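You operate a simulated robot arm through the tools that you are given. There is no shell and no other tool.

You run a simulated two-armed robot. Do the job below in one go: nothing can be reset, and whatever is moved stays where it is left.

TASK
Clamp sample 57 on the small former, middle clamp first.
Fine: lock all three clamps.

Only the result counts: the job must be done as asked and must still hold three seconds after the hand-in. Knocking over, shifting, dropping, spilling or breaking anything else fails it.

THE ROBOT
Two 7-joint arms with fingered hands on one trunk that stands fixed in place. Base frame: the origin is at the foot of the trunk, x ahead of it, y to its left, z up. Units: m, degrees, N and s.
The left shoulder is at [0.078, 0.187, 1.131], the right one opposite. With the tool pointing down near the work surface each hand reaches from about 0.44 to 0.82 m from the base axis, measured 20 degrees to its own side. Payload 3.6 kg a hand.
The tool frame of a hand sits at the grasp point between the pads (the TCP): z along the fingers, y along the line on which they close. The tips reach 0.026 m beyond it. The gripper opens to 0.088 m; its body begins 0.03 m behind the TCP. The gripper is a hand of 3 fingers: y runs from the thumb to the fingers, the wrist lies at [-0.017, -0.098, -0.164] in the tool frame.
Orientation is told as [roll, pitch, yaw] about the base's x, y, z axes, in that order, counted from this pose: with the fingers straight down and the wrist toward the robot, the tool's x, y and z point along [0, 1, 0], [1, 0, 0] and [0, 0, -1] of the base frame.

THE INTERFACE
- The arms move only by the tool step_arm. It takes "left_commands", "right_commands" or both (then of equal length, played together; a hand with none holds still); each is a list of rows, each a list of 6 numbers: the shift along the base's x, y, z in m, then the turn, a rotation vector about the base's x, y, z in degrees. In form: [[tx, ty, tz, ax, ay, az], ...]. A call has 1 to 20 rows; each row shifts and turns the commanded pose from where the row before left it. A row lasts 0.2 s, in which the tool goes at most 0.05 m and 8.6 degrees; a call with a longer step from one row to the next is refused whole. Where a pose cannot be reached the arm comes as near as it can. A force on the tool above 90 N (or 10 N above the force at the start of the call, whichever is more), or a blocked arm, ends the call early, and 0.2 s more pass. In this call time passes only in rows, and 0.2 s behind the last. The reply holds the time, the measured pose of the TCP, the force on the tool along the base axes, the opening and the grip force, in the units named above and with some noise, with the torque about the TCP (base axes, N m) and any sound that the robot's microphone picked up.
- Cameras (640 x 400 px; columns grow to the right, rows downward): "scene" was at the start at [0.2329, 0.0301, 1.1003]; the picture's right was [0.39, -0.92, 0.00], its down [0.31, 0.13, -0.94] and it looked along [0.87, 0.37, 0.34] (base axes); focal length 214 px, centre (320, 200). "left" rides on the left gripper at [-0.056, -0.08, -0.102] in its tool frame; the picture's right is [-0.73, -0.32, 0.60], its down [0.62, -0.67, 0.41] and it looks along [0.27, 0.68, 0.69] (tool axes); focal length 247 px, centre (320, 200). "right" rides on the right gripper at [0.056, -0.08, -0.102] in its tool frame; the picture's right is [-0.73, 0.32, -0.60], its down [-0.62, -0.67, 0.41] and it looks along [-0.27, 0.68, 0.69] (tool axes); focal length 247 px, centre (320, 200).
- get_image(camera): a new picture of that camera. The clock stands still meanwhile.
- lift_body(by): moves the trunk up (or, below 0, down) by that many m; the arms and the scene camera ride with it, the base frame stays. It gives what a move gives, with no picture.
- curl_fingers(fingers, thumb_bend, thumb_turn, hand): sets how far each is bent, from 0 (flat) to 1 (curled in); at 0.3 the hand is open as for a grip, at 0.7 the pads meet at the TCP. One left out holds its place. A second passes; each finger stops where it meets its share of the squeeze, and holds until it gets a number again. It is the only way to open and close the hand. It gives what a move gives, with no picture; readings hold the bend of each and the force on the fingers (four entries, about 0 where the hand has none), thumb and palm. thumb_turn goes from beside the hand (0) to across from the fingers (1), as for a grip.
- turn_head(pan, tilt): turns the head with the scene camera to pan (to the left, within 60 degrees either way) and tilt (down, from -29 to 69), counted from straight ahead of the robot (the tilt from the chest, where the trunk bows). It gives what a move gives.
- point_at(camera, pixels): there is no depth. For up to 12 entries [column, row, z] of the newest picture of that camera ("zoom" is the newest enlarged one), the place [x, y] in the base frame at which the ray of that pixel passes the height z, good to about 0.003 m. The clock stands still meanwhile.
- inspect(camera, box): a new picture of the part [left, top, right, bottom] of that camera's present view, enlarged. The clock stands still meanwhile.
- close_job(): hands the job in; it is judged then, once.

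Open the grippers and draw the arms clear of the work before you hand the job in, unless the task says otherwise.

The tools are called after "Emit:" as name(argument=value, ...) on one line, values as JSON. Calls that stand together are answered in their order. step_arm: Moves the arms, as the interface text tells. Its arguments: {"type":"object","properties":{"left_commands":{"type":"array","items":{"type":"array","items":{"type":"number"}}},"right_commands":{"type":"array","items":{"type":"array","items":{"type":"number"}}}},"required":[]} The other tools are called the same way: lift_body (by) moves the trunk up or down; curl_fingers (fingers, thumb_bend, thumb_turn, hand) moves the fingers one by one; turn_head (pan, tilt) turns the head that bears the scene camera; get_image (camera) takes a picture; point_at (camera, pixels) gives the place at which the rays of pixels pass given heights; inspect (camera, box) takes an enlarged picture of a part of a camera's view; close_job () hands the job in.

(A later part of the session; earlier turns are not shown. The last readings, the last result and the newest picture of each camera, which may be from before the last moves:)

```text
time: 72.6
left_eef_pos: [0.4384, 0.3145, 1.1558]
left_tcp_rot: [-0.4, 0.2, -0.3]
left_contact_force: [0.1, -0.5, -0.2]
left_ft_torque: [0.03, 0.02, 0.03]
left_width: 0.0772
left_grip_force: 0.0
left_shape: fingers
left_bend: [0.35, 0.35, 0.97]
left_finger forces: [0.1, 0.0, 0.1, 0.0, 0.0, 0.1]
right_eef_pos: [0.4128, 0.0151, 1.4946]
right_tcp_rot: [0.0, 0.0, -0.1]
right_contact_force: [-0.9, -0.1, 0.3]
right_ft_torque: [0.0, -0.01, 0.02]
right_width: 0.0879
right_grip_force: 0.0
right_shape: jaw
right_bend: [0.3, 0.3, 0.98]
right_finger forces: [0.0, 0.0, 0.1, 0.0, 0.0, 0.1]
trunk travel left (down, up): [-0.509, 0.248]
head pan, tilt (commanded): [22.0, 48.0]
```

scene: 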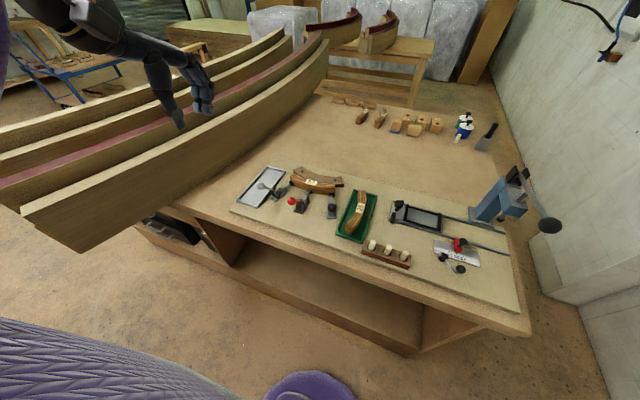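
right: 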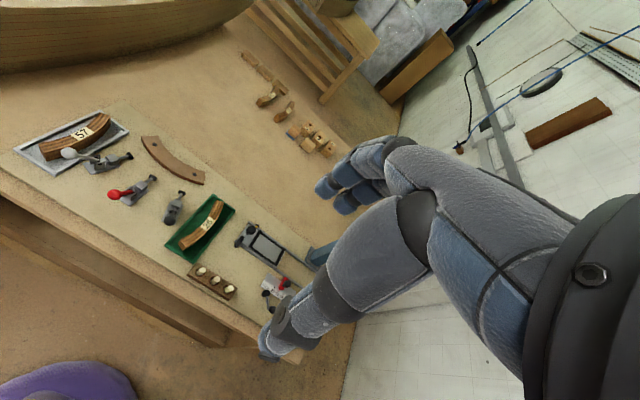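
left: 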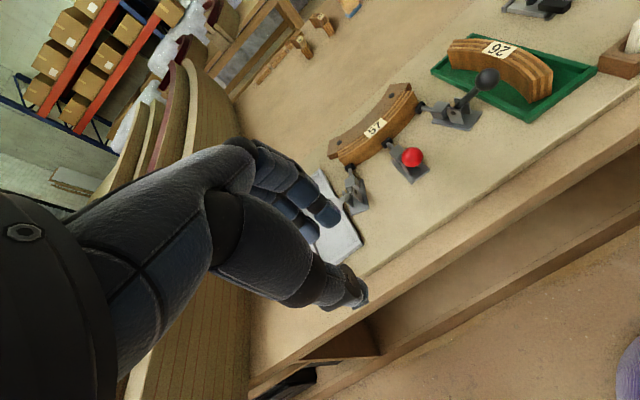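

The hand is open (0.077) at (0.438,0.3145,1.156), trunk mid-height. I move above the red ball, estimated at (0.5685,0.2706,1.008).

Emit:
step_arm(left_commands=[[0.033, -0.011, -0.018, 0, 0, 0], [0.033, -0.011, -0.018, 0, 0, 0], [0.033, -0.011, -0.018, 0, 0, 0], [0.031, -0.011, -0.018, 0, 0, 0]])

Emit:
get_image(camera="left")

Emit:
get_image(camera="scene")

```text
time: 73.6
left_eef_pos: [0.5675, 0.2703, 1.0808]
left_tcp_rot: [-0.5, 0.2, -0.3]
left_contact_force: [0.5, 0.4, 0.9]
left_ft_torque: [0.0, -0.02, 0.0]
left_width: 0.0774
left_grip_force: 0.1
left_shape: fingers
left_bend: [0.35, 0.35, 0.97]
left_finger forces: [0.1, 0.0, 0.0, 0.0, 0.0, 0.1]
right_eef_pos: [0.4135, 0.0134, 1.4947]
right_tcp_rot: [0.0, -0.1, -0.1]
right_contact_force: [-0.7, -0.5, 0.4]
right_ft_torque: [-0.01, -0.02, -0.02]
right_width: 0.0875
right_grip_force: 0.1
right_shape: jaw
right_bend: [0.3, 0.3, 0.98]
right_finger forces: [0.0, 0.0, 0.0, 0.1, 0.1, 0.0]
trunk travel left (down, up): [-0.509, 0.248]
head pan, tilt (commanded): [22.0, 48.0]
```

```text
taken
```

left: 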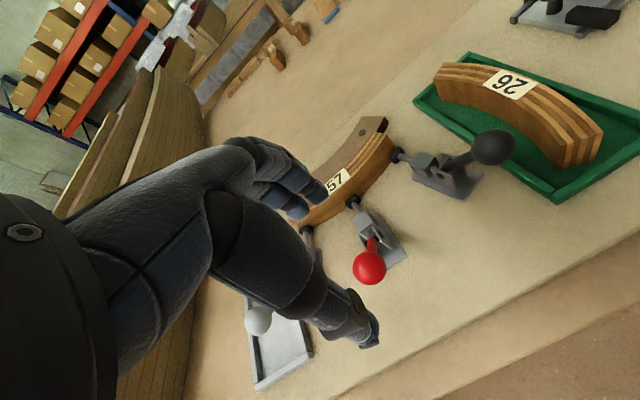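

```text
taken
```

scene: 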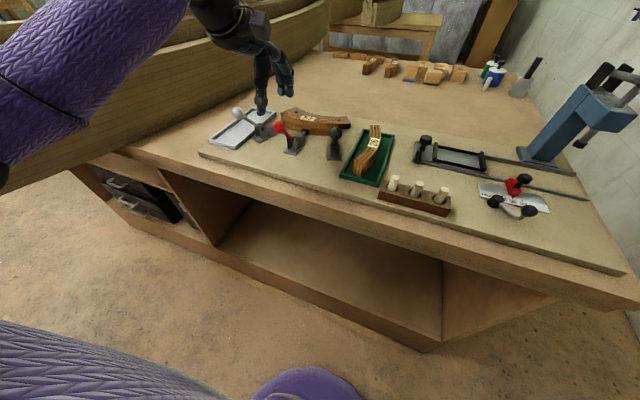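

The red ball is at pixel (369,268) in the left view; I confirm its coordinates.

Emit:
point_at(camera="left", pixels=[[369, 268, 1.008], [257, 321, 1.008], [492, 147, 1.008], [369, 252, 1.021]])

Emit:
inspect(camera="left", box=[300, 170, 460, 300])

```text
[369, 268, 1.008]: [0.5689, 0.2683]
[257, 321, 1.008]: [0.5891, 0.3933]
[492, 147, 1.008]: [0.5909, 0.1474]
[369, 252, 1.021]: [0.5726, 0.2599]
```

```text
3.08 times, centred on (380, 235) of left
```

zoom: 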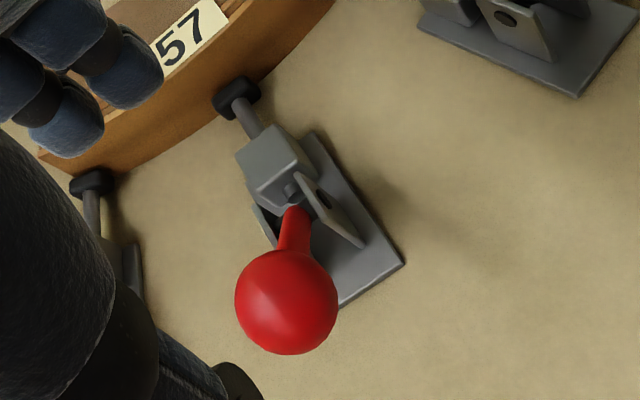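

Ball positions confirmed: red (0.569,0.268), grey (0.589,0.393), black (0.591,0.147), radius 0.013. I go behind the red ball with a closed fist to test a gentle forward push on the handle.

Emit:
step_arm(left_commands=[[-0.024, -0.001, 0, 0, 0, 0], [-0.024, -0.001, 0, 0, 0, 0]])

Emit:
curl_fingers(hand="left", fingers=0.72, thumb_bend=0.68)

Emit:
step_arm(left_commands=[[0, 0, -0.035, 0, 0, 0], [0, 0, -0.035, 0, 0, 0]])

Emit:
get_image(camera="left")

Emit:
inspect(camera="scene", box=[200, 40, 360, 160])

```text
time: 74.2
left_eef_pos: [0.5194, 0.2674, 1.0831]
left_tcp_rot: [-0.5, 0.0, -0.3]
left_contact_force: [-0.6, 0.2, 0.7]
left_ft_torque: [-0.01, 0.02, 0.01]
left_width: 0.0775
left_grip_force: 0.1
left_shape: fingers
left_bend: [0.35, 0.35, 0.97]
left_finger forces: [0.1, 0.0, 0.1, 0.0, 0.0, 0.1]
right_eef_pos: [0.4119, 0.0164, 1.4946]
right_tcp_rot: [0.0, -0.2, 0.0]
right_contact_force: [-0.1, -0.3, 0.2]
right_ft_torque: [0.02, 0.0, -0.02]
right_width: 0.0879
right_grip_force: 0.1
right_shape: jaw
right_bend: [0.3, 0.3, 0.98]
right_finger forces: [0.1, 0.0, 0.0, 0.0, 0.0, 0.0]
trunk travel left (down, up): [-0.509, 0.248]
head pan, tilt (commanded): [22.0, 48.0]
```

```text
time: 75.2
left_eef_pos: [0.5198, 0.266, 1.0821]
left_tcp_rot: [-0.5, 0.2, -0.2]
left_contact_force: [0.0, -0.4, -0.8]
left_ft_torque: [0.01, 0.01, 0.03]
left_width: 0.0014
left_grip_force: 0.2
left_shape: fingers
left_bend: [0.72, 0.68, 0.97]
left_finger forces: [0.0, 0.1, 0.0, 0.1, 0.0, 0.1]
right_eef_pos: [0.412, 0.0155, 1.4949]
right_tcp_rot: [0.0, 0.1, 0.0]
right_contact_force: [-0.1, 0.1, -0.1]
right_ft_torque: [0.01, 0.01, 0.01]
right_width: 0.0876
right_grip_force: 0.1
right_shape: jaw
right_bend: [0.3, 0.3, 0.98]
right_finger forces: [0.0, 0.1, 0.0, 0.0, 0.0, 0.0]
trunk travel left (down, up): [-0.509, 0.248]
head pan, tilt (commanded): [22.0, 48.0]
```

```text
time: 75.8
left_eef_pos: [0.5206, 0.2678, 1.0118]
left_tcp_rot: [-0.5, 0.1, -0.3]
left_contact_force: [0.4, 1.0, 0.1]
left_ft_torque: [-0.03, -0.03, 0.04]
left_width: 0.0013
left_grip_force: 0.0
left_shape: fingers
left_bend: [0.72, 0.68, 0.97]
left_finger forces: [0.0, 0.1, 0.1, 0.0, 0.0, 0.0]
right_eef_pos: [0.4132, 0.0154, 1.496]
right_tcp_rot: [0.0, 0.0, 0.0]
right_contact_force: [-0.1, -0.9, 0.4]
right_ft_torque: [0.0, 0.0, -0.02]
right_width: 0.0879
right_grip_force: 0.1
right_shape: jaw
right_bend: [0.3, 0.3, 0.98]
right_finger forces: [0.0, 0.1, 0.0, 0.0, 0.0, 0.1]
trunk travel left (down, up): [-0.509, 0.248]
head pan, tilt (commanded): [22.0, 48.0]
```

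```text
taken
```

left: 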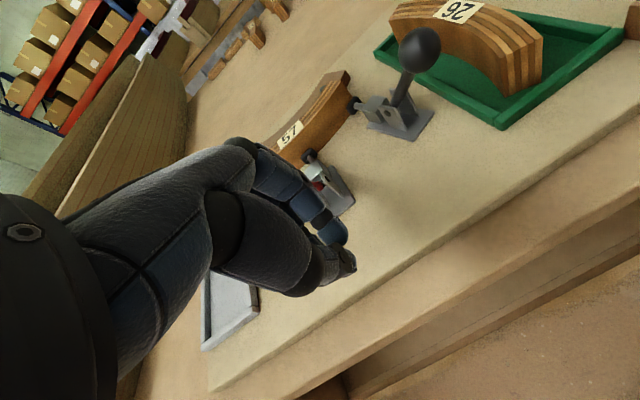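

```text
3.33 times, centred on (280, 100) of scene
```

zoom: 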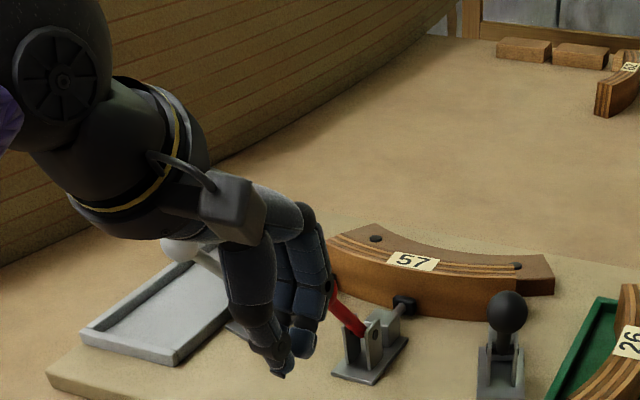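

The fist is behind the red ball (hidden behind the fingers at (320,265) in the zoom), no contact yet. I push forward 1 cm in small rows and watch the force.

Emit:
step_arm(left_commands=[[0.005, 0, 0, 0, 0, 0], [0.005, 0, 0, 0, 0, 0]])

Emit:
step_arm(left_commands=[[0.004, 0, 0, 0, 0, 0], [0.004, 0, 0, 0, 0, 0]])

```text
time: 76.4
left_eef_pos: [0.5302, 0.2678, 1.0144]
left_tcp_rot: [-0.4, -0.1, -0.3]
left_contact_force: [-8.9, 1.2, 5.8]
left_ft_torque: [0.04, -0.28, 0.07]
left_width: 0.0001
left_grip_force: 4.9
left_shape: fingers
left_bend: [0.72, 0.68, 0.97]
left_finger forces: [0.1, 10.2, 0.0, 0.0, 0.0, 0.0]
right_eef_pos: [0.4099, 0.014, 1.4961]
right_tcp_rot: [-0.1, -0.2, 0.0]
right_contact_force: [-0.5, -0.1, -0.1]
right_ft_torque: [-0.01, 0.0, -0.03]
right_width: 0.0882
right_grip_force: 0.1
right_shape: jaw
right_bend: [0.3, 0.3, 0.98]
right_finger forces: [0.0, 0.0, 0.0, 0.1, 0.1, 0.0]
trunk travel left (down, up): [-0.509, 0.248]
head pan, tilt (commanded): [22.0, 48.0]
```

```text
time: 77.0
left_eef_pos: [0.5374, 0.2675, 1.0176]
left_tcp_rot: [-0.6, -0.4, -0.3]
left_contact_force: [-17.4, 4.9, 21.6]
left_ft_torque: [0.12, -0.72, 0.28]
left_width: 0.0001
left_grip_force: 13.3
left_shape: fingers
left_bend: [0.72, 0.67, 0.97]
left_finger forces: [0.0, 27.0, 0.0, 0.1, 0.1, 0.0]
right_eef_pos: [0.4067, 0.0151, 1.4978]
right_tcp_rot: [0.0, -0.3, 0.0]
right_contact_force: [-0.2, 0.1, 0.5]
right_ft_torque: [-0.03, 0.01, 0.01]
right_width: 0.0877
right_grip_force: 0.0
right_shape: jaw
right_bend: [0.3, 0.3, 0.98]
right_finger forces: [0.0, 0.1, 0.0, 0.1, 0.0, 0.0]
trunk travel left (down, up): [-0.509, 0.248]
head pan, tilt (commanded): [22.0, 48.0]
```

The force rose to 17-27 N with little handle motion: the curled fingers press the ball downward along its stem. I back off and will push with the thumb instead, with the fingers stretched out of the way.

Emit:
step_arm(left_commands=[[-0.012, 0, 0.002, 0, 0, 0], [-0.02, 0, 0.03, 0, 0, 0], [-0.01, 0, 0.035, 0, 0, 0]])

Emit:
curl_fingers(hand="left", fingers=0.05, thumb_bend=0.6)

Emit:
get_image(camera="left")

Emit:
inspect(camera="scene", box=[200, 40, 360, 160])

```text
time: 77.8
left_eef_pos: [0.4964, 0.2672, 1.0785]
left_tcp_rot: [-0.5, 0.2, -0.3]
left_contact_force: [0.6, 0.4, -0.8]
left_ft_torque: [-0.02, -0.03, 0.0]
left_width: 0.0013
left_grip_force: 0.0
left_shape: fingers
left_bend: [0.72, 0.68, 0.97]
left_finger forces: [0.0, 0.0, 0.1, 0.0, 0.1, 0.0]
right_eef_pos: [0.4137, 0.0155, 1.4954]
right_tcp_rot: [0.1, 0.0, 0.0]
right_contact_force: [0.2, 0.2, 0.0]
right_ft_torque: [0.03, -0.04, 0.02]
right_width: 0.0876
right_grip_force: 0.1
right_shape: jaw
right_bend: [0.3, 0.3, 0.98]
right_finger forces: [0.0, 0.0, 0.0, 0.1, 0.0, 0.0]
trunk travel left (down, up): [-0.509, 0.248]
head pan, tilt (commanded): [22.0, 48.0]
```

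```text
time: 78.8
left_eef_pos: [0.4953, 0.2657, 1.0783]
left_tcp_rot: [-0.5, 0.1, -0.3]
left_contact_force: [0.0, -0.1, 0.7]
left_ft_torque: [-0.01, -0.01, 0.01]
left_width: 0.0897
left_grip_force: 0.0
left_shape: fingers
left_bend: [0.05, 0.6, 0.97]
left_finger forces: [0.1, 0.0, 0.0, 0.1, 0.0, 0.1]
right_eef_pos: [0.4127, 0.0146, 1.4948]
right_tcp_rot: [0.0, -0.1, -0.1]
right_contact_force: [0.5, -0.9, 1.0]
right_ft_torque: [0.01, -0.01, 0.0]
right_width: 0.0878
right_grip_force: 0.1
right_shape: jaw
right_bend: [0.3, 0.3, 0.98]
right_finger forces: [0.0, 0.0, 0.1, 0.1, 0.0, 0.0]
trunk travel left (down, up): [-0.509, 0.248]
head pan, tilt (commanded): [22.0, 48.0]
```

```text
taken
```

left: 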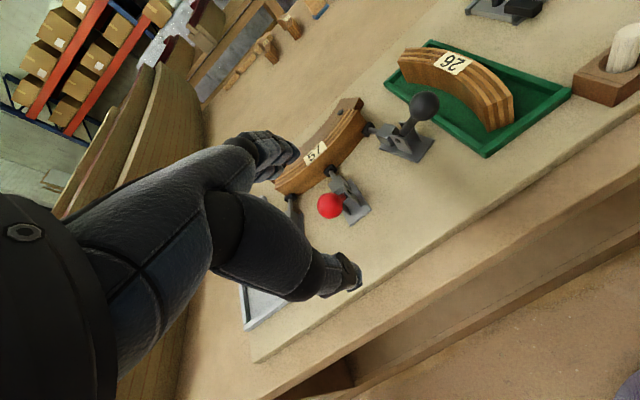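

```text
3.33 times, centred on (280, 100) of scene
```

zoom: 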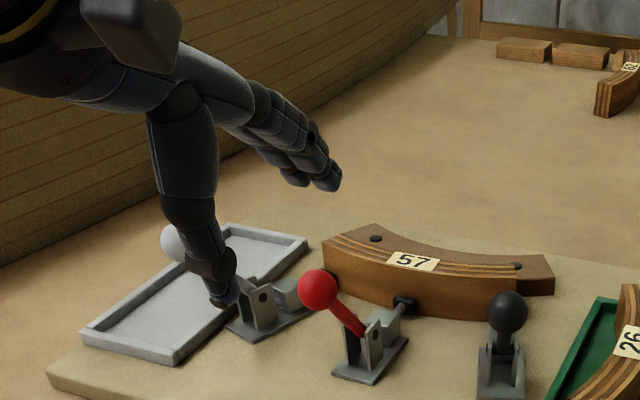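

The red handle is unmoved; the extended fingers reach forward about 0.11 m and stay above the clamp. I rebalance arm and trunk height (arm up, trunk down 0.09) to keep the arm from overstretching during the swing.

Emit:
step_arm(left_commands=[[0, 0, 0.045, 0, 0, 0], [0, 0, 0.045, 0, 0, 0]])

Emit:
lift_body(by=-0.09)

Emit:
step_arm(left_commands=[[0.02, 0.001, -0.035, 0, 0, 0], [0.015, 0.001, -0.035, 0, 0, 0]])

Emit:
get_image(camera="left")

Emit:
inspect(camera="scene", box=[200, 0, 360, 120])

```text
time: 79.4
left_eef_pos: [0.4971, 0.2705, 1.1692]
left_tcp_rot: [-0.5, 0.2, -0.3]
left_contact_force: [-0.1, 0.2, 0.1]
left_ft_torque: [0.03, 0.01, 0.0]
left_width: 0.0898
left_grip_force: 0.1
left_shape: fingers
left_bend: [0.05, 0.6, 0.97]
left_finger forces: [0.0, 0.0, 0.0, 0.0, 0.0, 0.0]
right_eef_pos: [0.413, 0.0143, 1.496]
right_tcp_rot: [0.1, 0.0, 0.1]
right_contact_force: [0.1, 0.2, 0.1]
right_ft_torque: [0.03, 0.01, 0.0]
right_width: 0.0878
right_grip_force: 0.1
right_shape: jaw
right_bend: [0.3, 0.3, 0.98]
right_finger forces: [0.0, 0.0, 0.0, 0.0, 0.0, 0.0]
trunk travel left (down, up): [-0.509, 0.248]
head pan, tilt (commanded): [22.0, 48.0]
```

```text
time: 80.6
left_eef_pos: [0.4962, 0.2672, 1.0804]
left_tcp_rot: [-0.5, 0.0, -0.3]
left_contact_force: [-0.3, 0.2, 0.0]
left_ft_torque: [-0.01, -0.02, -0.03]
left_width: 0.09
left_grip_force: 0.2
left_shape: fingers
left_bend: [0.05, 0.6, 0.97]
left_finger forces: [0.0, 0.0, 0.0, 0.1, 0.0, 0.0]
right_eef_pos: [0.4118, 0.0151, 1.4066]
right_tcp_rot: [0.0, -0.2, 0.0]
right_contact_force: [-0.3, -0.2, 0.4]
right_ft_torque: [0.0, 0.01, 0.01]
right_width: 0.0876
right_grip_force: 0.0
right_shape: jaw
right_bend: [0.3, 0.3, 0.98]
right_finger forces: [0.0, 0.0, 0.1, 0.0, 0.0, 0.0]
trunk travel left (down, up): [-0.419, 0.338]
head pan, tilt (commanded): [22.0, 48.0]
```

```text
time: 81.2
left_eef_pos: [0.5312, 0.2691, 1.0095]
left_tcp_rot: [-0.5, 0.1, -0.2]
left_contact_force: [-0.1, 0.6, -0.2]
left_ft_torque: [0.01, 0.02, -0.03]
left_width: 0.0898
left_grip_force: 0.0
left_shape: fingers
left_bend: [0.05, 0.6, 0.97]
left_finger forces: [0.1, 0.0, 0.1, 0.0, 0.0, 0.1]
right_eef_pos: [0.4131, 0.0153, 1.4059]
right_tcp_rot: [0.0, 0.0, 0.1]
right_contact_force: [-0.2, 0.7, 0.2]
right_ft_torque: [0.0, 0.02, 0.0]
right_width: 0.0876
right_grip_force: 0.2
right_shape: jaw
right_bend: [0.3, 0.3, 0.98]
right_finger forces: [0.0, 0.0, 0.0, 0.0, 0.1, 0.0]
trunk travel left (down, up): [-0.419, 0.338]
head pan, tilt (commanded): [22.0, 48.0]
```

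```text
taken
```

left: 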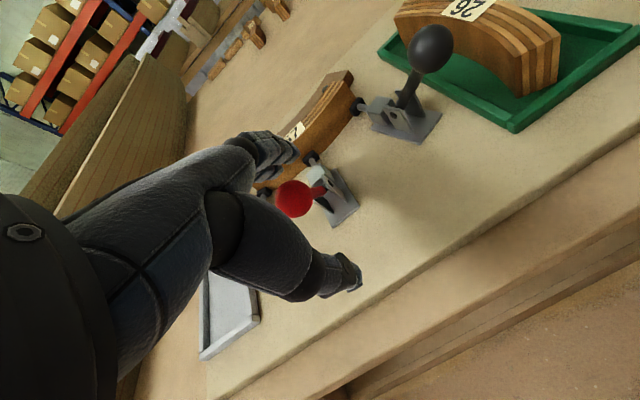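

```text
3.33 times, centred on (280, 60) of scene
```

zoom: 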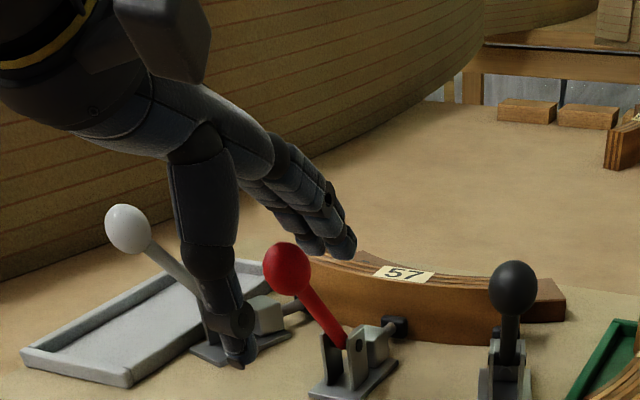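

The red ball lies between thumb and stretched fingers, untouched. I move forward until the thumb meets the ball's back (expected near TCP x 0.566).

Emit:
step_arm(left_commands=[[0.012, 0, 0, 0, 0, 0], [0.012, 0, 0, 0, 0, 0]])

Emit:
step_arm(left_commands=[[0.006, 0, 0.001, 0, 0, 0], [0.006, 0, 0.002, 0, 0, 0]])

Emit:
get_image(camera="left")

```text
time: 81.8
left_eef_pos: [0.5557, 0.2686, 1.0098]
left_tcp_rot: [-0.5, 0.2, -0.4]
left_contact_force: [0.3, -0.1, 1.1]
left_ft_torque: [-0.01, 0.0, -0.02]
left_width: 0.0896
left_grip_force: 0.1
left_shape: fingers
left_bend: [0.05, 0.6, 0.97]
left_finger forces: [0.0, 0.1, 0.1, 0.0, 0.1, 0.0]
right_eef_pos: [0.4126, 0.0154, 1.4058]
right_tcp_rot: [0.0, 0.0, 0.0]
right_contact_force: [-0.6, 0.9, 0.5]
right_ft_torque: [-0.01, -0.01, -0.02]
right_width: 0.0877
right_grip_force: 0.0
right_shape: jaw
right_bend: [0.3, 0.3, 0.98]
right_finger forces: [0.1, 0.0, 0.0, 0.1, 0.1, 0.0]
trunk travel left (down, up): [-0.419, 0.338]
head pan, tilt (commanded): [22.0, 48.0]
```

```text
time: 82.4
left_eef_pos: [0.5665, 0.2678, 1.0128]
left_tcp_rot: [-0.6, 0.1, -0.2]
left_contact_force: [-0.2, -0.1, -0.6]
left_ft_torque: [-0.01, 0.01, -0.02]
left_width: 0.0895
left_grip_force: 0.1
left_shape: fingers
left_bend: [0.05, 0.6, 0.97]
left_finger forces: [0.0, 0.0, 0.1, 0.1, 0.1, 0.1]
right_eef_pos: [0.413, 0.0147, 1.405]
right_tcp_rot: [0.0, 0.0, 0.0]
right_contact_force: [-0.7, 0.5, -0.4]
right_ft_torque: [-0.02, 0.01, 0.03]
right_width: 0.0878
right_grip_force: 0.0
right_shape: jaw
right_bend: [0.3, 0.3, 0.98]
right_finger forces: [0.1, 0.0, 0.0, 0.1, 0.0, 0.0]
trunk travel left (down, up): [-0.419, 0.338]
head pan, tilt (commanded): [22.0, 48.0]
```

```text
taken
```

left: 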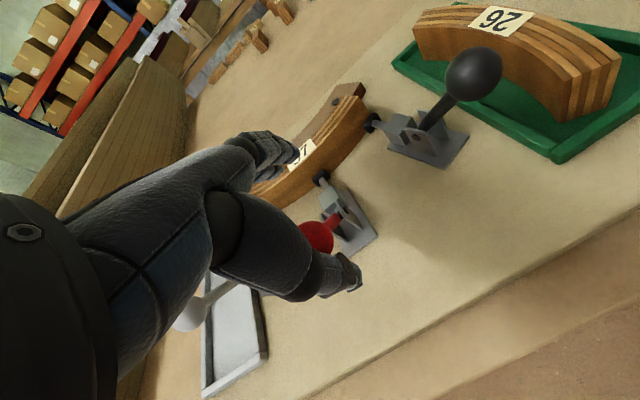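

No contact yet; the ball is right in front of the thumb. I continue in 5 mm rows following the handle's forward-up arc.

Emit:
step_arm(left_commands=[[0.005, 0, 0.001, 0, 0, 0], [0.005, 0, 0.003, 0, 0, 0]])

Emit:
step_arm(left_commands=[[0.005, 0, 0.004, 0, 0, 0]])

Emit:
get_image(camera="left")

Emit:
inspect(camera="scene", box=[200, 0, 360, 120])

```text
time: 83.0
left_eef_pos: [0.5765, 0.2678, 1.0173]
left_tcp_rot: [-0.6, 0.2, -0.3]
left_contact_force: [-1.8, -0.9, -0.4]
left_ft_torque: [-0.01, -0.02, 0.03]
left_width: 0.0923
left_grip_force: 0.6
left_shape: fingers
left_bend: [0.05, 0.58, 0.97]
left_finger forces: [0.0, 0.0, 0.0, 0.0, 2.4, 0.0]
right_eef_pos: [0.4124, 0.0149, 1.4043]
right_tcp_rot: [-0.1, 0.0, 0.1]
right_contact_force: [1.3, -0.1, 0.4]
right_ft_torque: [-0.02, -0.03, -0.01]
right_width: 0.0877
right_grip_force: 0.0
right_shape: jaw
right_bend: [0.3, 0.3, 0.98]
right_finger forces: [0.0, 0.1, 0.1, 0.1, 0.0, 0.0]
trunk travel left (down, up): [-0.419, 0.338]
head pan, tilt (commanded): [22.0, 48.0]
```

```text
time: 83.4
left_eef_pos: [0.5833, 0.2685, 1.0226]
left_tcp_rot: [-0.6, 0.2, -0.3]
left_contact_force: [-0.9, -1.0, 0.2]
left_ft_torque: [0.02, 0.04, 0.03]
left_width: 0.0923
left_grip_force: 0.5
left_shape: fingers
left_bend: [0.05, 0.58, 0.97]
left_finger forces: [0.0, 0.0, 0.0, 0.0, 2.0, 0.1]
right_eef_pos: [0.4126, 0.0145, 1.4056]
right_tcp_rot: [0.1, 0.0, 0.0]
right_contact_force: [-0.9, 0.5, 0.9]
right_ft_torque: [0.02, -0.01, 0.0]
right_width: 0.0878
right_grip_force: 0.2
right_shape: jaw
right_bend: [0.3, 0.3, 0.98]
right_finger forces: [0.0, 0.0, 0.1, 0.0, 0.1, 0.0]
trunk travel left (down, up): [-0.419, 0.338]
head pan, tilt (commanded): [22.0, 48.0]
```

```text
taken
```

left: 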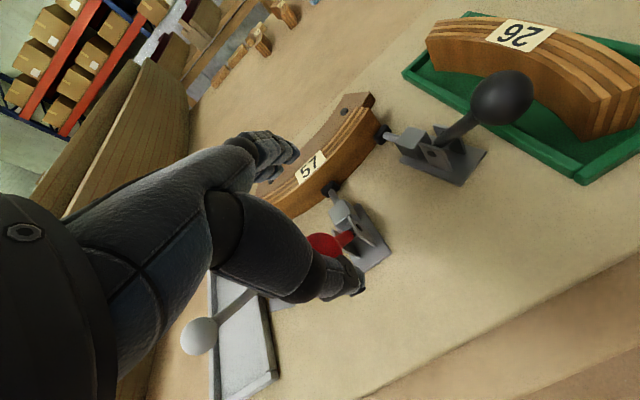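

```text
3.33 times, centred on (280, 60) of scene
```

zoom: 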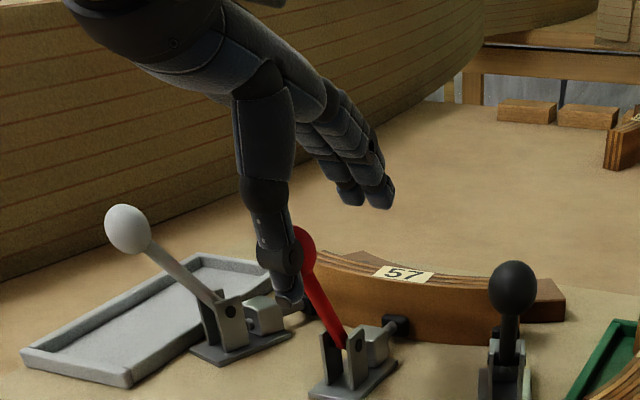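

The handle swings forward freely at about 2 N on the thumb. I follow the arc (pivot near (0.635, 0.945), radius 0.091) toward upright.

Emit:
step_arm(left_commands=[[0.008, 0, 0.004, 0, 0, 0], [0.008, 0, 0.003, 0, 0, 0], [0.007, 0, 0.002, 0, 0, 0]])

Emit:
inspect(camera="scene", box=[200, 0, 360, 120])

```text
time: 84.2
left_eef_pos: [0.6061, 0.2704, 1.031]
left_tcp_rot: [-0.5, 0.2, -0.3]
left_contact_force: [-0.3, -0.1, 0.3]
left_ft_torque: [0.02, 0.05, -0.01]
left_width: 0.0907
left_grip_force: 0.1
left_shape: fingers
left_bend: [0.05, 0.59, 0.97]
left_finger forces: [0.1, 0.1, 0.0, 0.1, 0.5, 0.1]
right_eef_pos: [0.4124, 0.0151, 1.4062]
right_tcp_rot: [0.0, 0.1, -0.1]
right_contact_force: [0.3, 0.1, -0.6]
right_ft_torque: [-0.01, 0.0, 0.02]
right_width: 0.0877
right_grip_force: 0.1
right_shape: jaw
right_bend: [0.3, 0.3, 0.98]
right_finger forces: [0.0, 0.0, 0.0, 0.0, 0.2, 0.1]
trunk travel left (down, up): [-0.419, 0.338]
head pan, tilt (commanded): [22.0, 48.0]
```

```text
3.33 times, centred on (280, 60) of scene
```

zoom: 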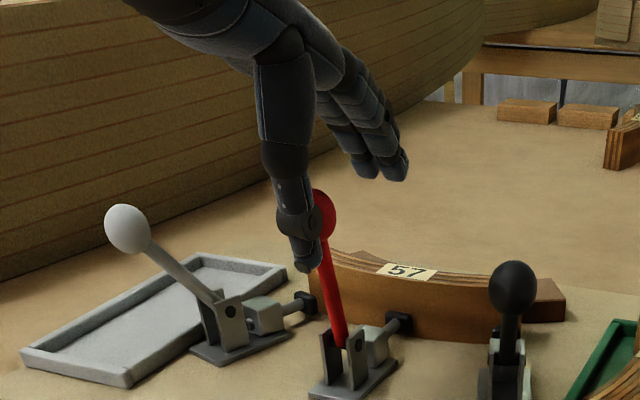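

The red handle is nearly upright and still moves lightly. I continue forward past vertical in 8 mm rows.

Emit:
step_arm(left_commands=[[0.008, 0, 0.002, 0, 0, 0], [0.008, 0, 0.001, 0, 0, 0], [0.008, 0, 0, 0, 0, 0]])

Emit:
step_arm(left_commands=[[0.008, 0, 0, 0, 0, 0], [0.008, 0, -0.001, 0, 0, 0]])

Emit:
inspect(camera="scene", box=[200, 0, 360, 120])

Emit:
get_image(camera="left")

```text
time: 85.0
left_eef_pos: [0.6302, 0.2712, 1.0341]
left_tcp_rot: [-0.6, 0.1, -0.3]
left_contact_force: [-0.3, -0.2, -0.8]
left_ft_torque: [-0.02, 0.01, 0.01]
left_width: 0.0907
left_grip_force: 0.2
left_shape: fingers
left_bend: [0.05, 0.6, 0.97]
left_finger forces: [0.0, 0.0, 0.0, 0.0, 0.2, 0.1]
right_eef_pos: [0.4127, 0.0141, 1.4059]
right_tcp_rot: [0.0, 0.0, -0.1]
right_contact_force: [-0.3, -0.6, 0.8]
right_ft_torque: [0.01, -0.04, 0.06]
right_width: 0.0879
right_grip_force: 0.0
right_shape: jaw
right_bend: [0.3, 0.3, 0.98]
right_finger forces: [0.0, 0.0, 0.0, 0.0, 0.0, 0.1]
trunk travel left (down, up): [-0.419, 0.338]
head pan, tilt (commanded): [22.0, 48.0]
```

```text
time: 85.6
left_eef_pos: [0.6456, 0.2698, 1.032]
left_tcp_rot: [-0.5, 0.2, -0.3]
left_contact_force: [-0.1, -0.8, -0.3]
left_ft_torque: [0.0, 0.01, -0.05]
left_width: 0.0905
left_grip_force: 0.1
left_shape: fingers
left_bend: [0.05, 0.6, 0.97]
left_finger forces: [0.0, 0.0, 0.0, 0.1, 0.1, 0.0]
right_eef_pos: [0.4125, 0.0138, 1.4055]
right_tcp_rot: [0.0, 0.0, 0.0]
right_contact_force: [-0.6, 0.7, -0.3]
right_ft_torque: [0.02, -0.02, 0.01]
right_width: 0.0878
right_grip_force: 0.0
right_shape: jaw
right_bend: [0.3, 0.3, 0.98]
right_finger forces: [0.0, 0.1, 0.0, 0.0, 0.0, 0.0]
trunk travel left (down, up): [-0.419, 0.338]
head pan, tilt (commanded): [22.0, 48.0]
```

```text
3.33 times, centred on (280, 60) of scene
```

zoom: 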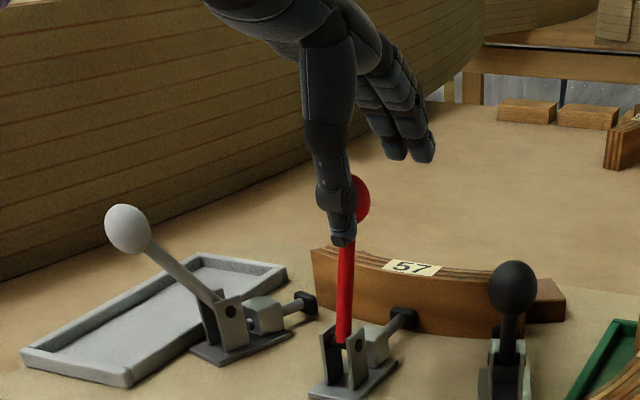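

```text
taken
```

left: 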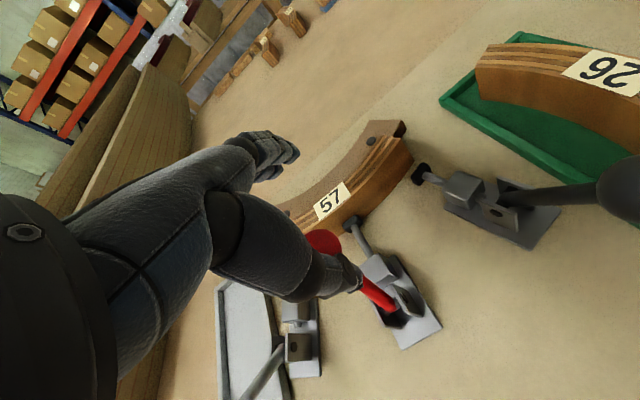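

The handle is upright and the plunger has begun pushing the sample toward the former. I keep following the arc forward and down.

Emit:
step_arm(left_commands=[[0.008, 0, -0.002, 0, 0, 0], [0.008, 0, -0.003, 0, 0, 0]])

Emit:
step_arm(left_commands=[[0.007, 0, -0.003, 0, 0, 0], [0.007, 0, -0.004, 0, 0, 0]])

Emit:
inspect(camera="scene", box=[200, 0, 360, 120])

Emit:
get_image(camera="left")

```text
time: 86.2
left_eef_pos: [0.6613, 0.2687, 1.0279]
left_tcp_rot: [-0.4, 0.1, -0.3]
left_contact_force: [0.4, 1.0, 0.6]
left_ft_torque: [-0.06, 0.04, -0.03]
left_width: 0.0904
left_grip_force: 0.0
left_shape: fingers
left_bend: [0.05, 0.6, 0.97]
left_finger forces: [0.0, 0.0, 0.0, 0.0, 0.0, 0.1]
right_eef_pos: [0.4116, 0.0156, 1.4047]
right_tcp_rot: [0.0, 0.1, 0.0]
right_contact_force: [0.0, -0.2, -0.5]
right_ft_torque: [-0.01, 0.06, 0.02]
right_width: 0.088
right_grip_force: 0.0
right_shape: jaw
right_bend: [0.3, 0.3, 0.98]
right_finger forces: [0.1, 0.0, 0.0, 0.0, 0.0, 0.1]
trunk travel left (down, up): [-0.419, 0.338]
head pan, tilt (commanded): [22.0, 48.0]
```

```text
time: 86.8
left_eef_pos: [0.6751, 0.2672, 1.0218]
left_tcp_rot: [-0.5, 0.2, -0.3]
left_contact_force: [-3.8, -0.2, 2.2]
left_ft_torque: [0.0, 0.08, 0.01]
left_width: 0.094
left_grip_force: 1.7
left_shape: fingers
left_bend: [0.05, 0.57, 0.97]
left_finger forces: [0.0, 0.0, 0.0, 0.1, 3.8, 0.0]
right_eef_pos: [0.4118, 0.0151, 1.4062]
right_tcp_rot: [0.1, -0.1, 0.0]
right_contact_force: [0.8, -0.2, -0.3]
right_ft_torque: [0.02, 0.03, -0.02]
right_width: 0.0877
right_grip_force: 0.0
right_shape: jaw
right_bend: [0.3, 0.3, 0.98]
right_finger forces: [0.1, 0.0, 0.0, 0.0, 0.1, 0.1]
trunk travel left (down, up): [-0.419, 0.338]
head pan, tilt (commanded): [22.0, 48.0]
```

```text
3.33 times, centred on (280, 60) of scene
```

zoom: 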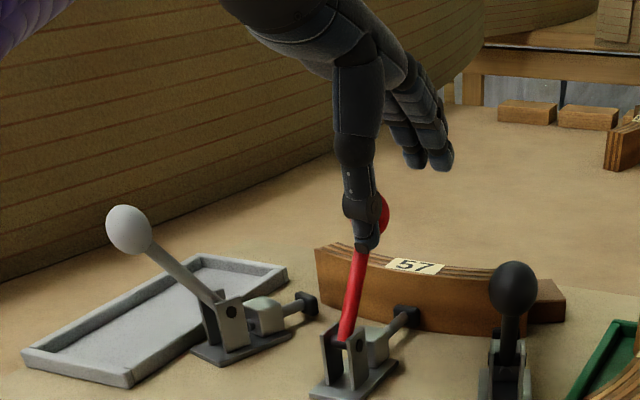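

```text
taken
```

left: 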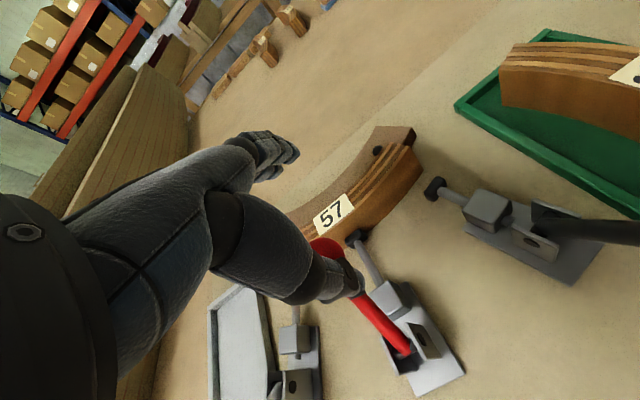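

Resistance is starting (3.8 N on the thumb) as the sample nears the former. I continue along the arc in small rows.

Emit:
step_arm(left_commands=[[0.005, 0, -0.004, 0, 0, 0], [0.005, 0, -0.005, 0, 0, 0]])

Emit:
step_arm(left_commands=[[0.004, 0, -0.005, 0, 0, 0], [0.004, 0, -0.005, 0, 0, 0]])

Emit:
inspect(camera="scene", box=[240, 20, 360, 110])

```text
time: 87.4
left_eef_pos: [0.6827, 0.2668, 1.0156]
left_tcp_rot: [-0.6, -0.1, -0.4]
left_contact_force: [-8.8, -3.9, 10.3]
left_ft_torque: [-0.08, 0.28, 0.09]
left_width: 0.0987
left_grip_force: 5.5
left_shape: fingers
left_bend: [0.05, 0.55, 0.95]
left_finger forces: [0.0, 0.0, 0.1, 0.0, 12.1, 0.1]
right_eef_pos: [0.4103, 0.0132, 1.4061]
right_tcp_rot: [0.0, -0.1, 0.0]
right_contact_force: [-0.8, -0.7, -0.5]
right_ft_torque: [0.01, 0.01, -0.02]
right_width: 0.0876
right_grip_force: 0.1
right_shape: jaw
right_bend: [0.3, 0.3, 0.98]
right_finger forces: [0.0, 0.0, 0.1, 0.1, 0.0, 0.0]
trunk travel left (down, up): [-0.419, 0.338]
head pan, tilt (commanded): [22.0, 48.0]
```

```text
time: 88.0
left_eef_pos: [0.6909, 0.2655, 1.0049]
left_tcp_rot: [-0.5, -0.2, -0.3]
left_contact_force: [-18.7, -9.4, 15.1]
left_ft_torque: [0.0, 0.36, 0.22]
left_width: 0.105
left_grip_force: 10.8
left_shape: fingers
left_bend: [0.05, 0.53, 0.93]
left_finger forces: [0.0, 0.1, 0.1, 0.0, 21.2, 0.0]
right_eef_pos: [0.407, 0.0123, 1.4078]
right_tcp_rot: [0.1, -0.2, 0.0]
right_contact_force: [0.0, 0.9, -0.7]
right_ft_torque: [-0.01, 0.02, -0.04]
right_width: 0.0878
right_grip_force: 0.1
right_shape: jaw
right_bend: [0.3, 0.3, 0.98]
right_finger forces: [0.0, 0.0, 0.1, 0.1, 0.0, 0.0]
trunk travel left (down, up): [-0.419, 0.338]
head pan, tilt (commanded): [22.0, 48.0]
```

```text
4.44 times, centred on (300, 65) of scene
```

zoom: 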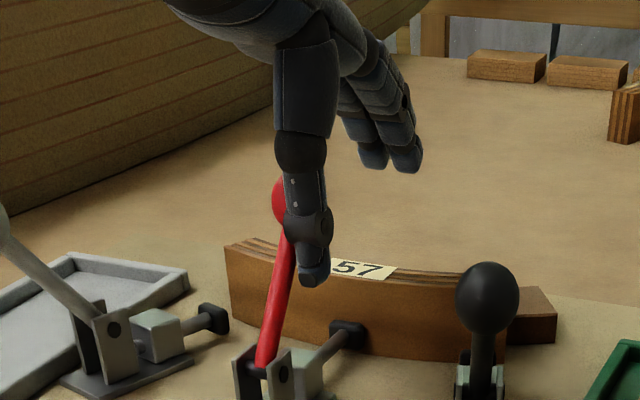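

The thumb is sliding off sideways (9 N lateral) past the stem. I back off and will push with the backs of the curled fingers, which face forward and down — right for this part of the arc.

Emit:
step_arm(left_commands=[[-0.015, -0.002, 0.004, 0, 0, 0], [-0.02, -0.002, 0.01, 0, 0, 0], [-0.02, 0.003, 0.03, 0, 0, 0], [-0.02, 0.003, 0.035, 0, 0, 0]])

Emit:
curl_fingers(hand="left", fingers=0.75, thumb_bend=0.65)

Emit:
inspect(camera="scene", box=[220, 0, 360, 110])

Emit:
get_image(camera="left")

```text
time: 89.0
left_eef_pos: [0.618, 0.2718, 1.0808]
left_tcp_rot: [-0.5, 0.0, -0.2]
left_contact_force: [-0.1, 0.4, 0.7]
left_ft_torque: [0.0, 0.07, 0.02]
left_width: 0.0896
left_grip_force: 0.1
left_shape: fingers
left_bend: [0.05, 0.6, 0.97]
left_finger forces: [0.1, 0.0, 0.1, 0.1, 0.1, 0.0]
right_eef_pos: [0.4121, 0.0156, 1.4068]
right_tcp_rot: [-0.1, 0.0, 0.0]
right_contact_force: [0.2, -0.6, 0.5]
right_ft_torque: [0.02, 0.01, 0.0]
right_width: 0.0878
right_grip_force: 0.0
right_shape: jaw
right_bend: [0.3, 0.3, 0.98]
right_finger forces: [0.0, 0.0, 0.1, 0.0, 0.0, 0.0]
trunk travel left (down, up): [-0.419, 0.338]
head pan, tilt (commanded): [22.0, 48.0]
```

```text
time: 90.0
left_eef_pos: [0.6192, 0.2711, 1.0797]
left_tcp_rot: [-0.5, 0.0, -0.3]
left_contact_force: [-0.5, 0.2, -0.5]
left_ft_torque: [0.01, -0.03, 0.03]
left_width: 0.0013
left_grip_force: 0.0
left_shape: fingers
left_bend: [0.75, 0.65, 0.97]
left_finger forces: [0.0, 0.0, 0.1, 0.1, 0.0, 0.1]
right_eef_pos: [0.4126, 0.0147, 1.4064]
right_tcp_rot: [0.1, 0.0, 0.0]
right_contact_force: [-0.1, -0.5, -0.6]
right_ft_torque: [0.0, -0.01, 0.01]
right_width: 0.0876
right_grip_force: 0.0
right_shape: jaw
right_bend: [0.3, 0.3, 0.98]
right_finger forces: [0.1, 0.1, 0.0, 0.0, 0.1, 0.1]
trunk travel left (down, up): [-0.419, 0.338]
head pan, tilt (commanded): [22.0, 48.0]
```

```text
3.64 times, centred on (290, 55) of scene
```

zoom: 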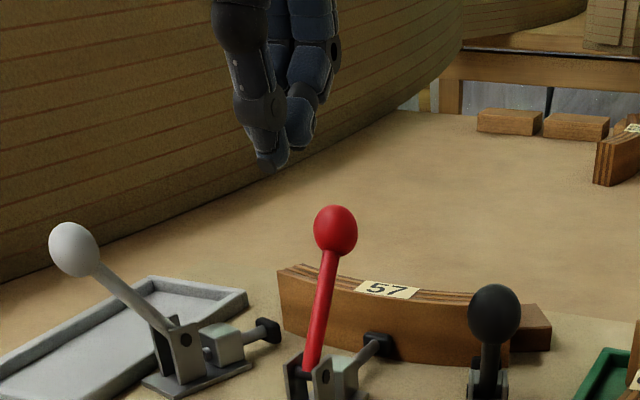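

```text
taken
```

left: 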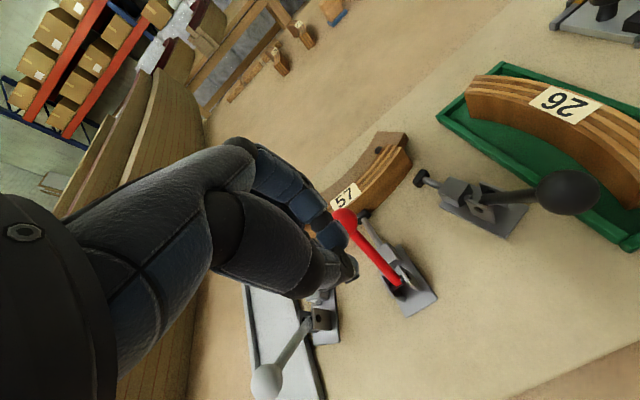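

The red handle stays leaning forward where I left it. I measure the ball's present place from both views (left pixel (345,217), scene zoom (335,231)).

Emit:
point_at(camera="left", pixels=[[345, 217, 1.01], [345, 217, 1.03], [400, 284, 0.95]])

Emit:
point_at(camera="zoom", pixels=[[335, 231, 1.01], [335, 231, 1.03], [310, 372, 0.95]])

Emit:
inspect(camera="left", box=[290, 110, 450, 330])

```text
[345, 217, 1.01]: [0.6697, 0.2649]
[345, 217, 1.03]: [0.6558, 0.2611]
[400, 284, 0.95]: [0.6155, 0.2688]
```

```text
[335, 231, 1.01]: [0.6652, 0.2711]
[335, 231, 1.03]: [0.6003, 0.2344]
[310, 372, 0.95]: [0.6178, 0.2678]
```

```text
1.82 times, centred on (370, 220) of left
```

zoom: 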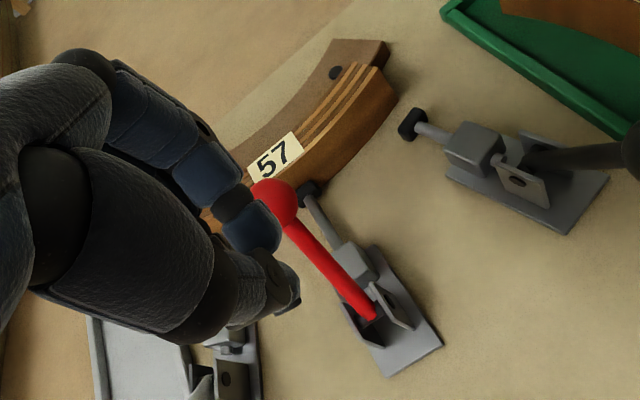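

The ball is now at about (0.67,0.268,1.008), pivot near (0.617,0.944): the handle has swung from 36 degrees back to 39 degrees forward. I bring the curled fingers down behind the ball's upper back.

Emit:
step_arm(left_commands=[[0, -0.002, -0.03, 0, 0, 0], [0.005, -0.001, -0.028, 0, 0, 0]])

Emit:
step_arm(left_commands=[[0.006, 0, -0.002, 0, 0, 0], [0.005, 0, -0.004, 0, 0, 0]])

Emit:
inspect(camera="scene", box=[220, 0, 360, 110])

```text
time: 90.6
left_eef_pos: [0.6228, 0.2662, 1.0224]
left_tcp_rot: [-0.5, 0.0, -0.3]
left_contact_force: [-0.7, 0.0, 0.0]
left_ft_torque: [-0.01, -0.03, 0.0]
left_width: 0.0012
left_grip_force: 0.1
left_shape: fingers
left_bend: [0.75, 0.65, 0.97]
left_finger forces: [0.1, 0.0, 0.1, 0.0, 0.0, 0.0]
right_eef_pos: [0.4142, 0.0148, 1.4064]
right_tcp_rot: [0.0, -0.1, 0.1]
right_contact_force: [0.5, 0.2, -0.2]
right_ft_torque: [0.02, 0.02, 0.02]
right_width: 0.0876
right_grip_force: 0.0
right_shape: jaw
right_bend: [0.3, 0.3, 0.98]
right_finger forces: [0.0, 0.0, 0.0, 0.0, 0.0, 0.2]
trunk travel left (down, up): [-0.419, 0.338]
head pan, tilt (commanded): [22.0, 48.0]
```

```text
time: 91.2
left_eef_pos: [0.6333, 0.2671, 1.0181]
left_tcp_rot: [-0.6, -0.1, -0.3]
left_contact_force: [-3.6, 0.5, 3.5]
left_ft_torque: [0.03, -0.09, 0.04]
left_width: 0.0004
left_grip_force: 2.7
left_shape: fingers
left_bend: [0.75, 0.65, 0.97]
left_finger forces: [0.0, 4.1, 0.0, 0.0, 0.1, 0.0]
right_eef_pos: [0.4109, 0.0149, 1.4056]
right_tcp_rot: [-0.1, -0.1, 0.1]
right_contact_force: [0.1, 0.9, 0.3]
right_ft_torque: [0.03, -0.01, -0.01]
right_width: 0.0877
right_grip_force: 0.0
right_shape: jaw
right_bend: [0.3, 0.3, 0.98]
right_finger forces: [0.1, 0.0, 0.0, 0.0, 0.0, 0.1]
trunk travel left (down, up): [-0.419, 0.338]
head pan, tilt (commanded): [22.0, 48.0]
```

```text
3.64 times, centred on (290, 55) of scene
```

zoom: 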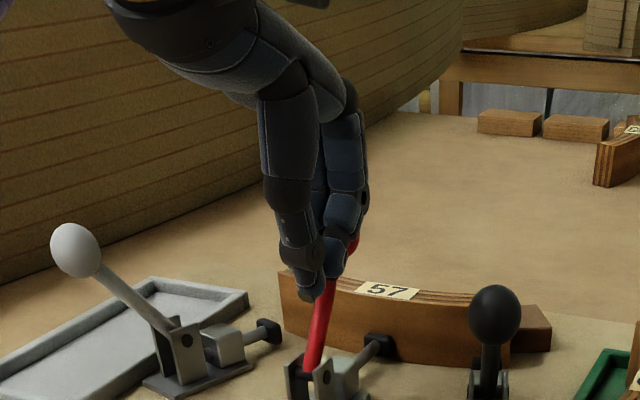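

Contact at 4 N with the right push direction (forward-down). I push along the arc in 4 mm rows and listen for a click.

Emit:
step_arm(left_commands=[[0.004, 0, -0.003, 0, 0, 0], [0.004, 0, -0.003, 0, 0, 0]])

Emit:
step_arm(left_commands=[[0.004, 0, -0.004, 0, 0, 0], [0.004, 0, -0.004, 0, 0, 0]])

```text
time: 91.8
left_eef_pos: [0.6388, 0.2668, 1.0164]
left_tcp_rot: [-0.5, -0.5, -0.3]
left_contact_force: [-17.9, 2.8, 23.5]
left_ft_torque: [0.16, -0.59, 0.18]
left_width: 0.0
left_grip_force: 14.4
left_shape: fingers
left_bend: [0.76, 0.64, 0.97]
left_finger forces: [0.0, 28.5, 0.0, 0.1, 0.0, 0.1]
right_eef_pos: [0.4069, 0.0147, 1.407]
right_tcp_rot: [0.0, -0.3, -0.1]
right_contact_force: [-0.3, 0.4, -0.1]
right_ft_torque: [-0.03, 0.0, 0.01]
right_width: 0.0877
right_grip_force: 0.0
right_shape: jaw
right_bend: [0.3, 0.3, 0.98]
right_finger forces: [0.0, 0.0, 0.1, 0.1, 0.0, 0.0]
trunk travel left (down, up): [-0.419, 0.338]
head pan, tilt (commanded): [22.0, 48.0]
```

```text
time: 92.4
left_eef_pos: [0.6449, 0.268, 1.017]
left_tcp_rot: [-0.4, -1.2, -0.3]
left_contact_force: [-35.1, 8.7, 44.2]
left_ft_torque: [0.3, -0.8, 0.43]
left_width: 0.0008
left_grip_force: 27.0
left_shape: fingers
left_bend: [0.77, 0.62, 0.97]
left_finger forces: [0.0, 53.9, 0.0, 0.0, 0.1, 0.0]
right_eef_pos: [0.4022, 0.0145, 1.4107]
right_tcp_rot: [0.1, -0.5, 0.0]
right_contact_force: [0.4, 0.0, 0.9]
right_ft_torque: [-0.01, -0.01, 0.0]
right_width: 0.0879
right_grip_force: 0.1
right_shape: jaw
right_bend: [0.3, 0.3, 0.98]
right_finger forces: [0.1, 0.2, 0.0, 0.0, 0.1, 0.0]
trunk travel left (down, up): [-0.419, 0.338]
head pan, tilt (commanded): [22.0, 48.0]
```

The push is now about 56 N, mostly along the arc. I look at whether the handle is advancing.

Emit:
inspect(camera="left", box=[270, 110, 470, 330])

Emit:
inspect(camera="scene", box=[220, 0, 360, 110])

```text
1.82 times, centred on (370, 220) of left
```

zoom: 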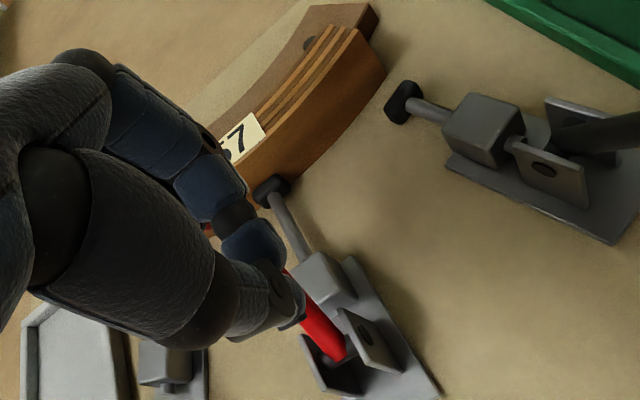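

```text
3.64 times, centred on (290, 55) of scene
```

zoom: 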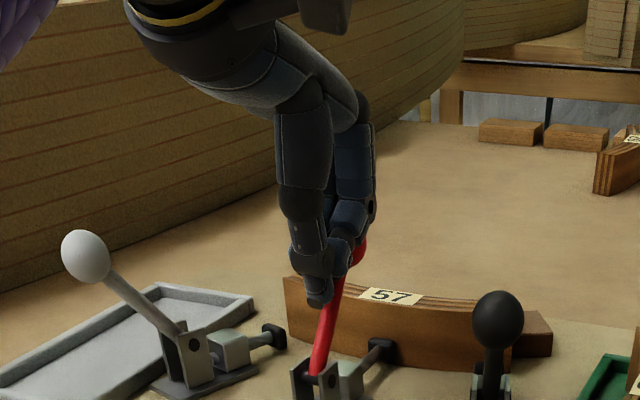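

The handle has advanced a little further. I keep pushing along the arc with the direction turning more downward.

Emit:
step_arm(left_commands=[[0.004, 0, -0.005, 0, 0, 0], [0.004, 0, -0.005, 0, 0, 0]])

Emit:
inspect(camera="scene", box=[220, 0, 360, 110])

```text
time: 93.0
left_eef_pos: [0.6523, 0.27, 1.0145]
left_tcp_rot: [-0.4, -2.2, -0.2]
left_contact_force: [-43.0, 19.0, 66.0]
left_ft_torque: [0.32, -1.08, 0.44]
left_width: 0.0042
left_grip_force: 40.3
left_shape: fingers
left_bend: [0.75, 0.59, 0.98]
left_finger forces: [5.8, 74.8, 0.0, 0.0, 0.0, 0.0]
right_eef_pos: [0.3974, 0.0156, 1.4102]
right_tcp_rot: [0.0, -0.7, 0.0]
right_contact_force: [-0.3, 1.0, 0.2]
right_ft_torque: [-0.03, 0.02, -0.01]
right_width: 0.0879
right_grip_force: 0.0
right_shape: jaw
right_bend: [0.3, 0.3, 0.98]
right_finger forces: [0.0, 0.1, 0.1, 0.1, 0.1, 0.0]
trunk travel left (down, up): [-0.419, 0.338]
head pan, tilt (commanded): [22.0, 48.0]
```

```text
3.64 times, centred on (290, 55) of scene
```

zoom: 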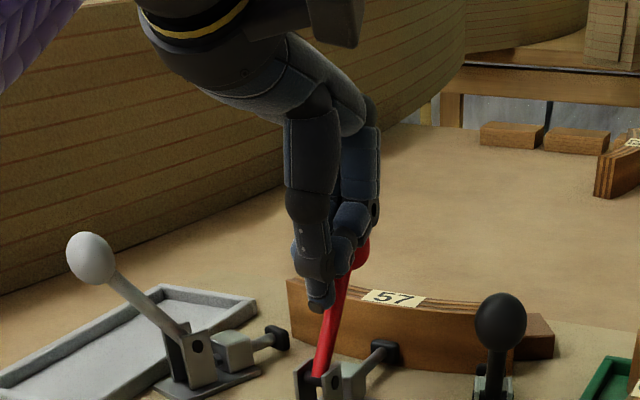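

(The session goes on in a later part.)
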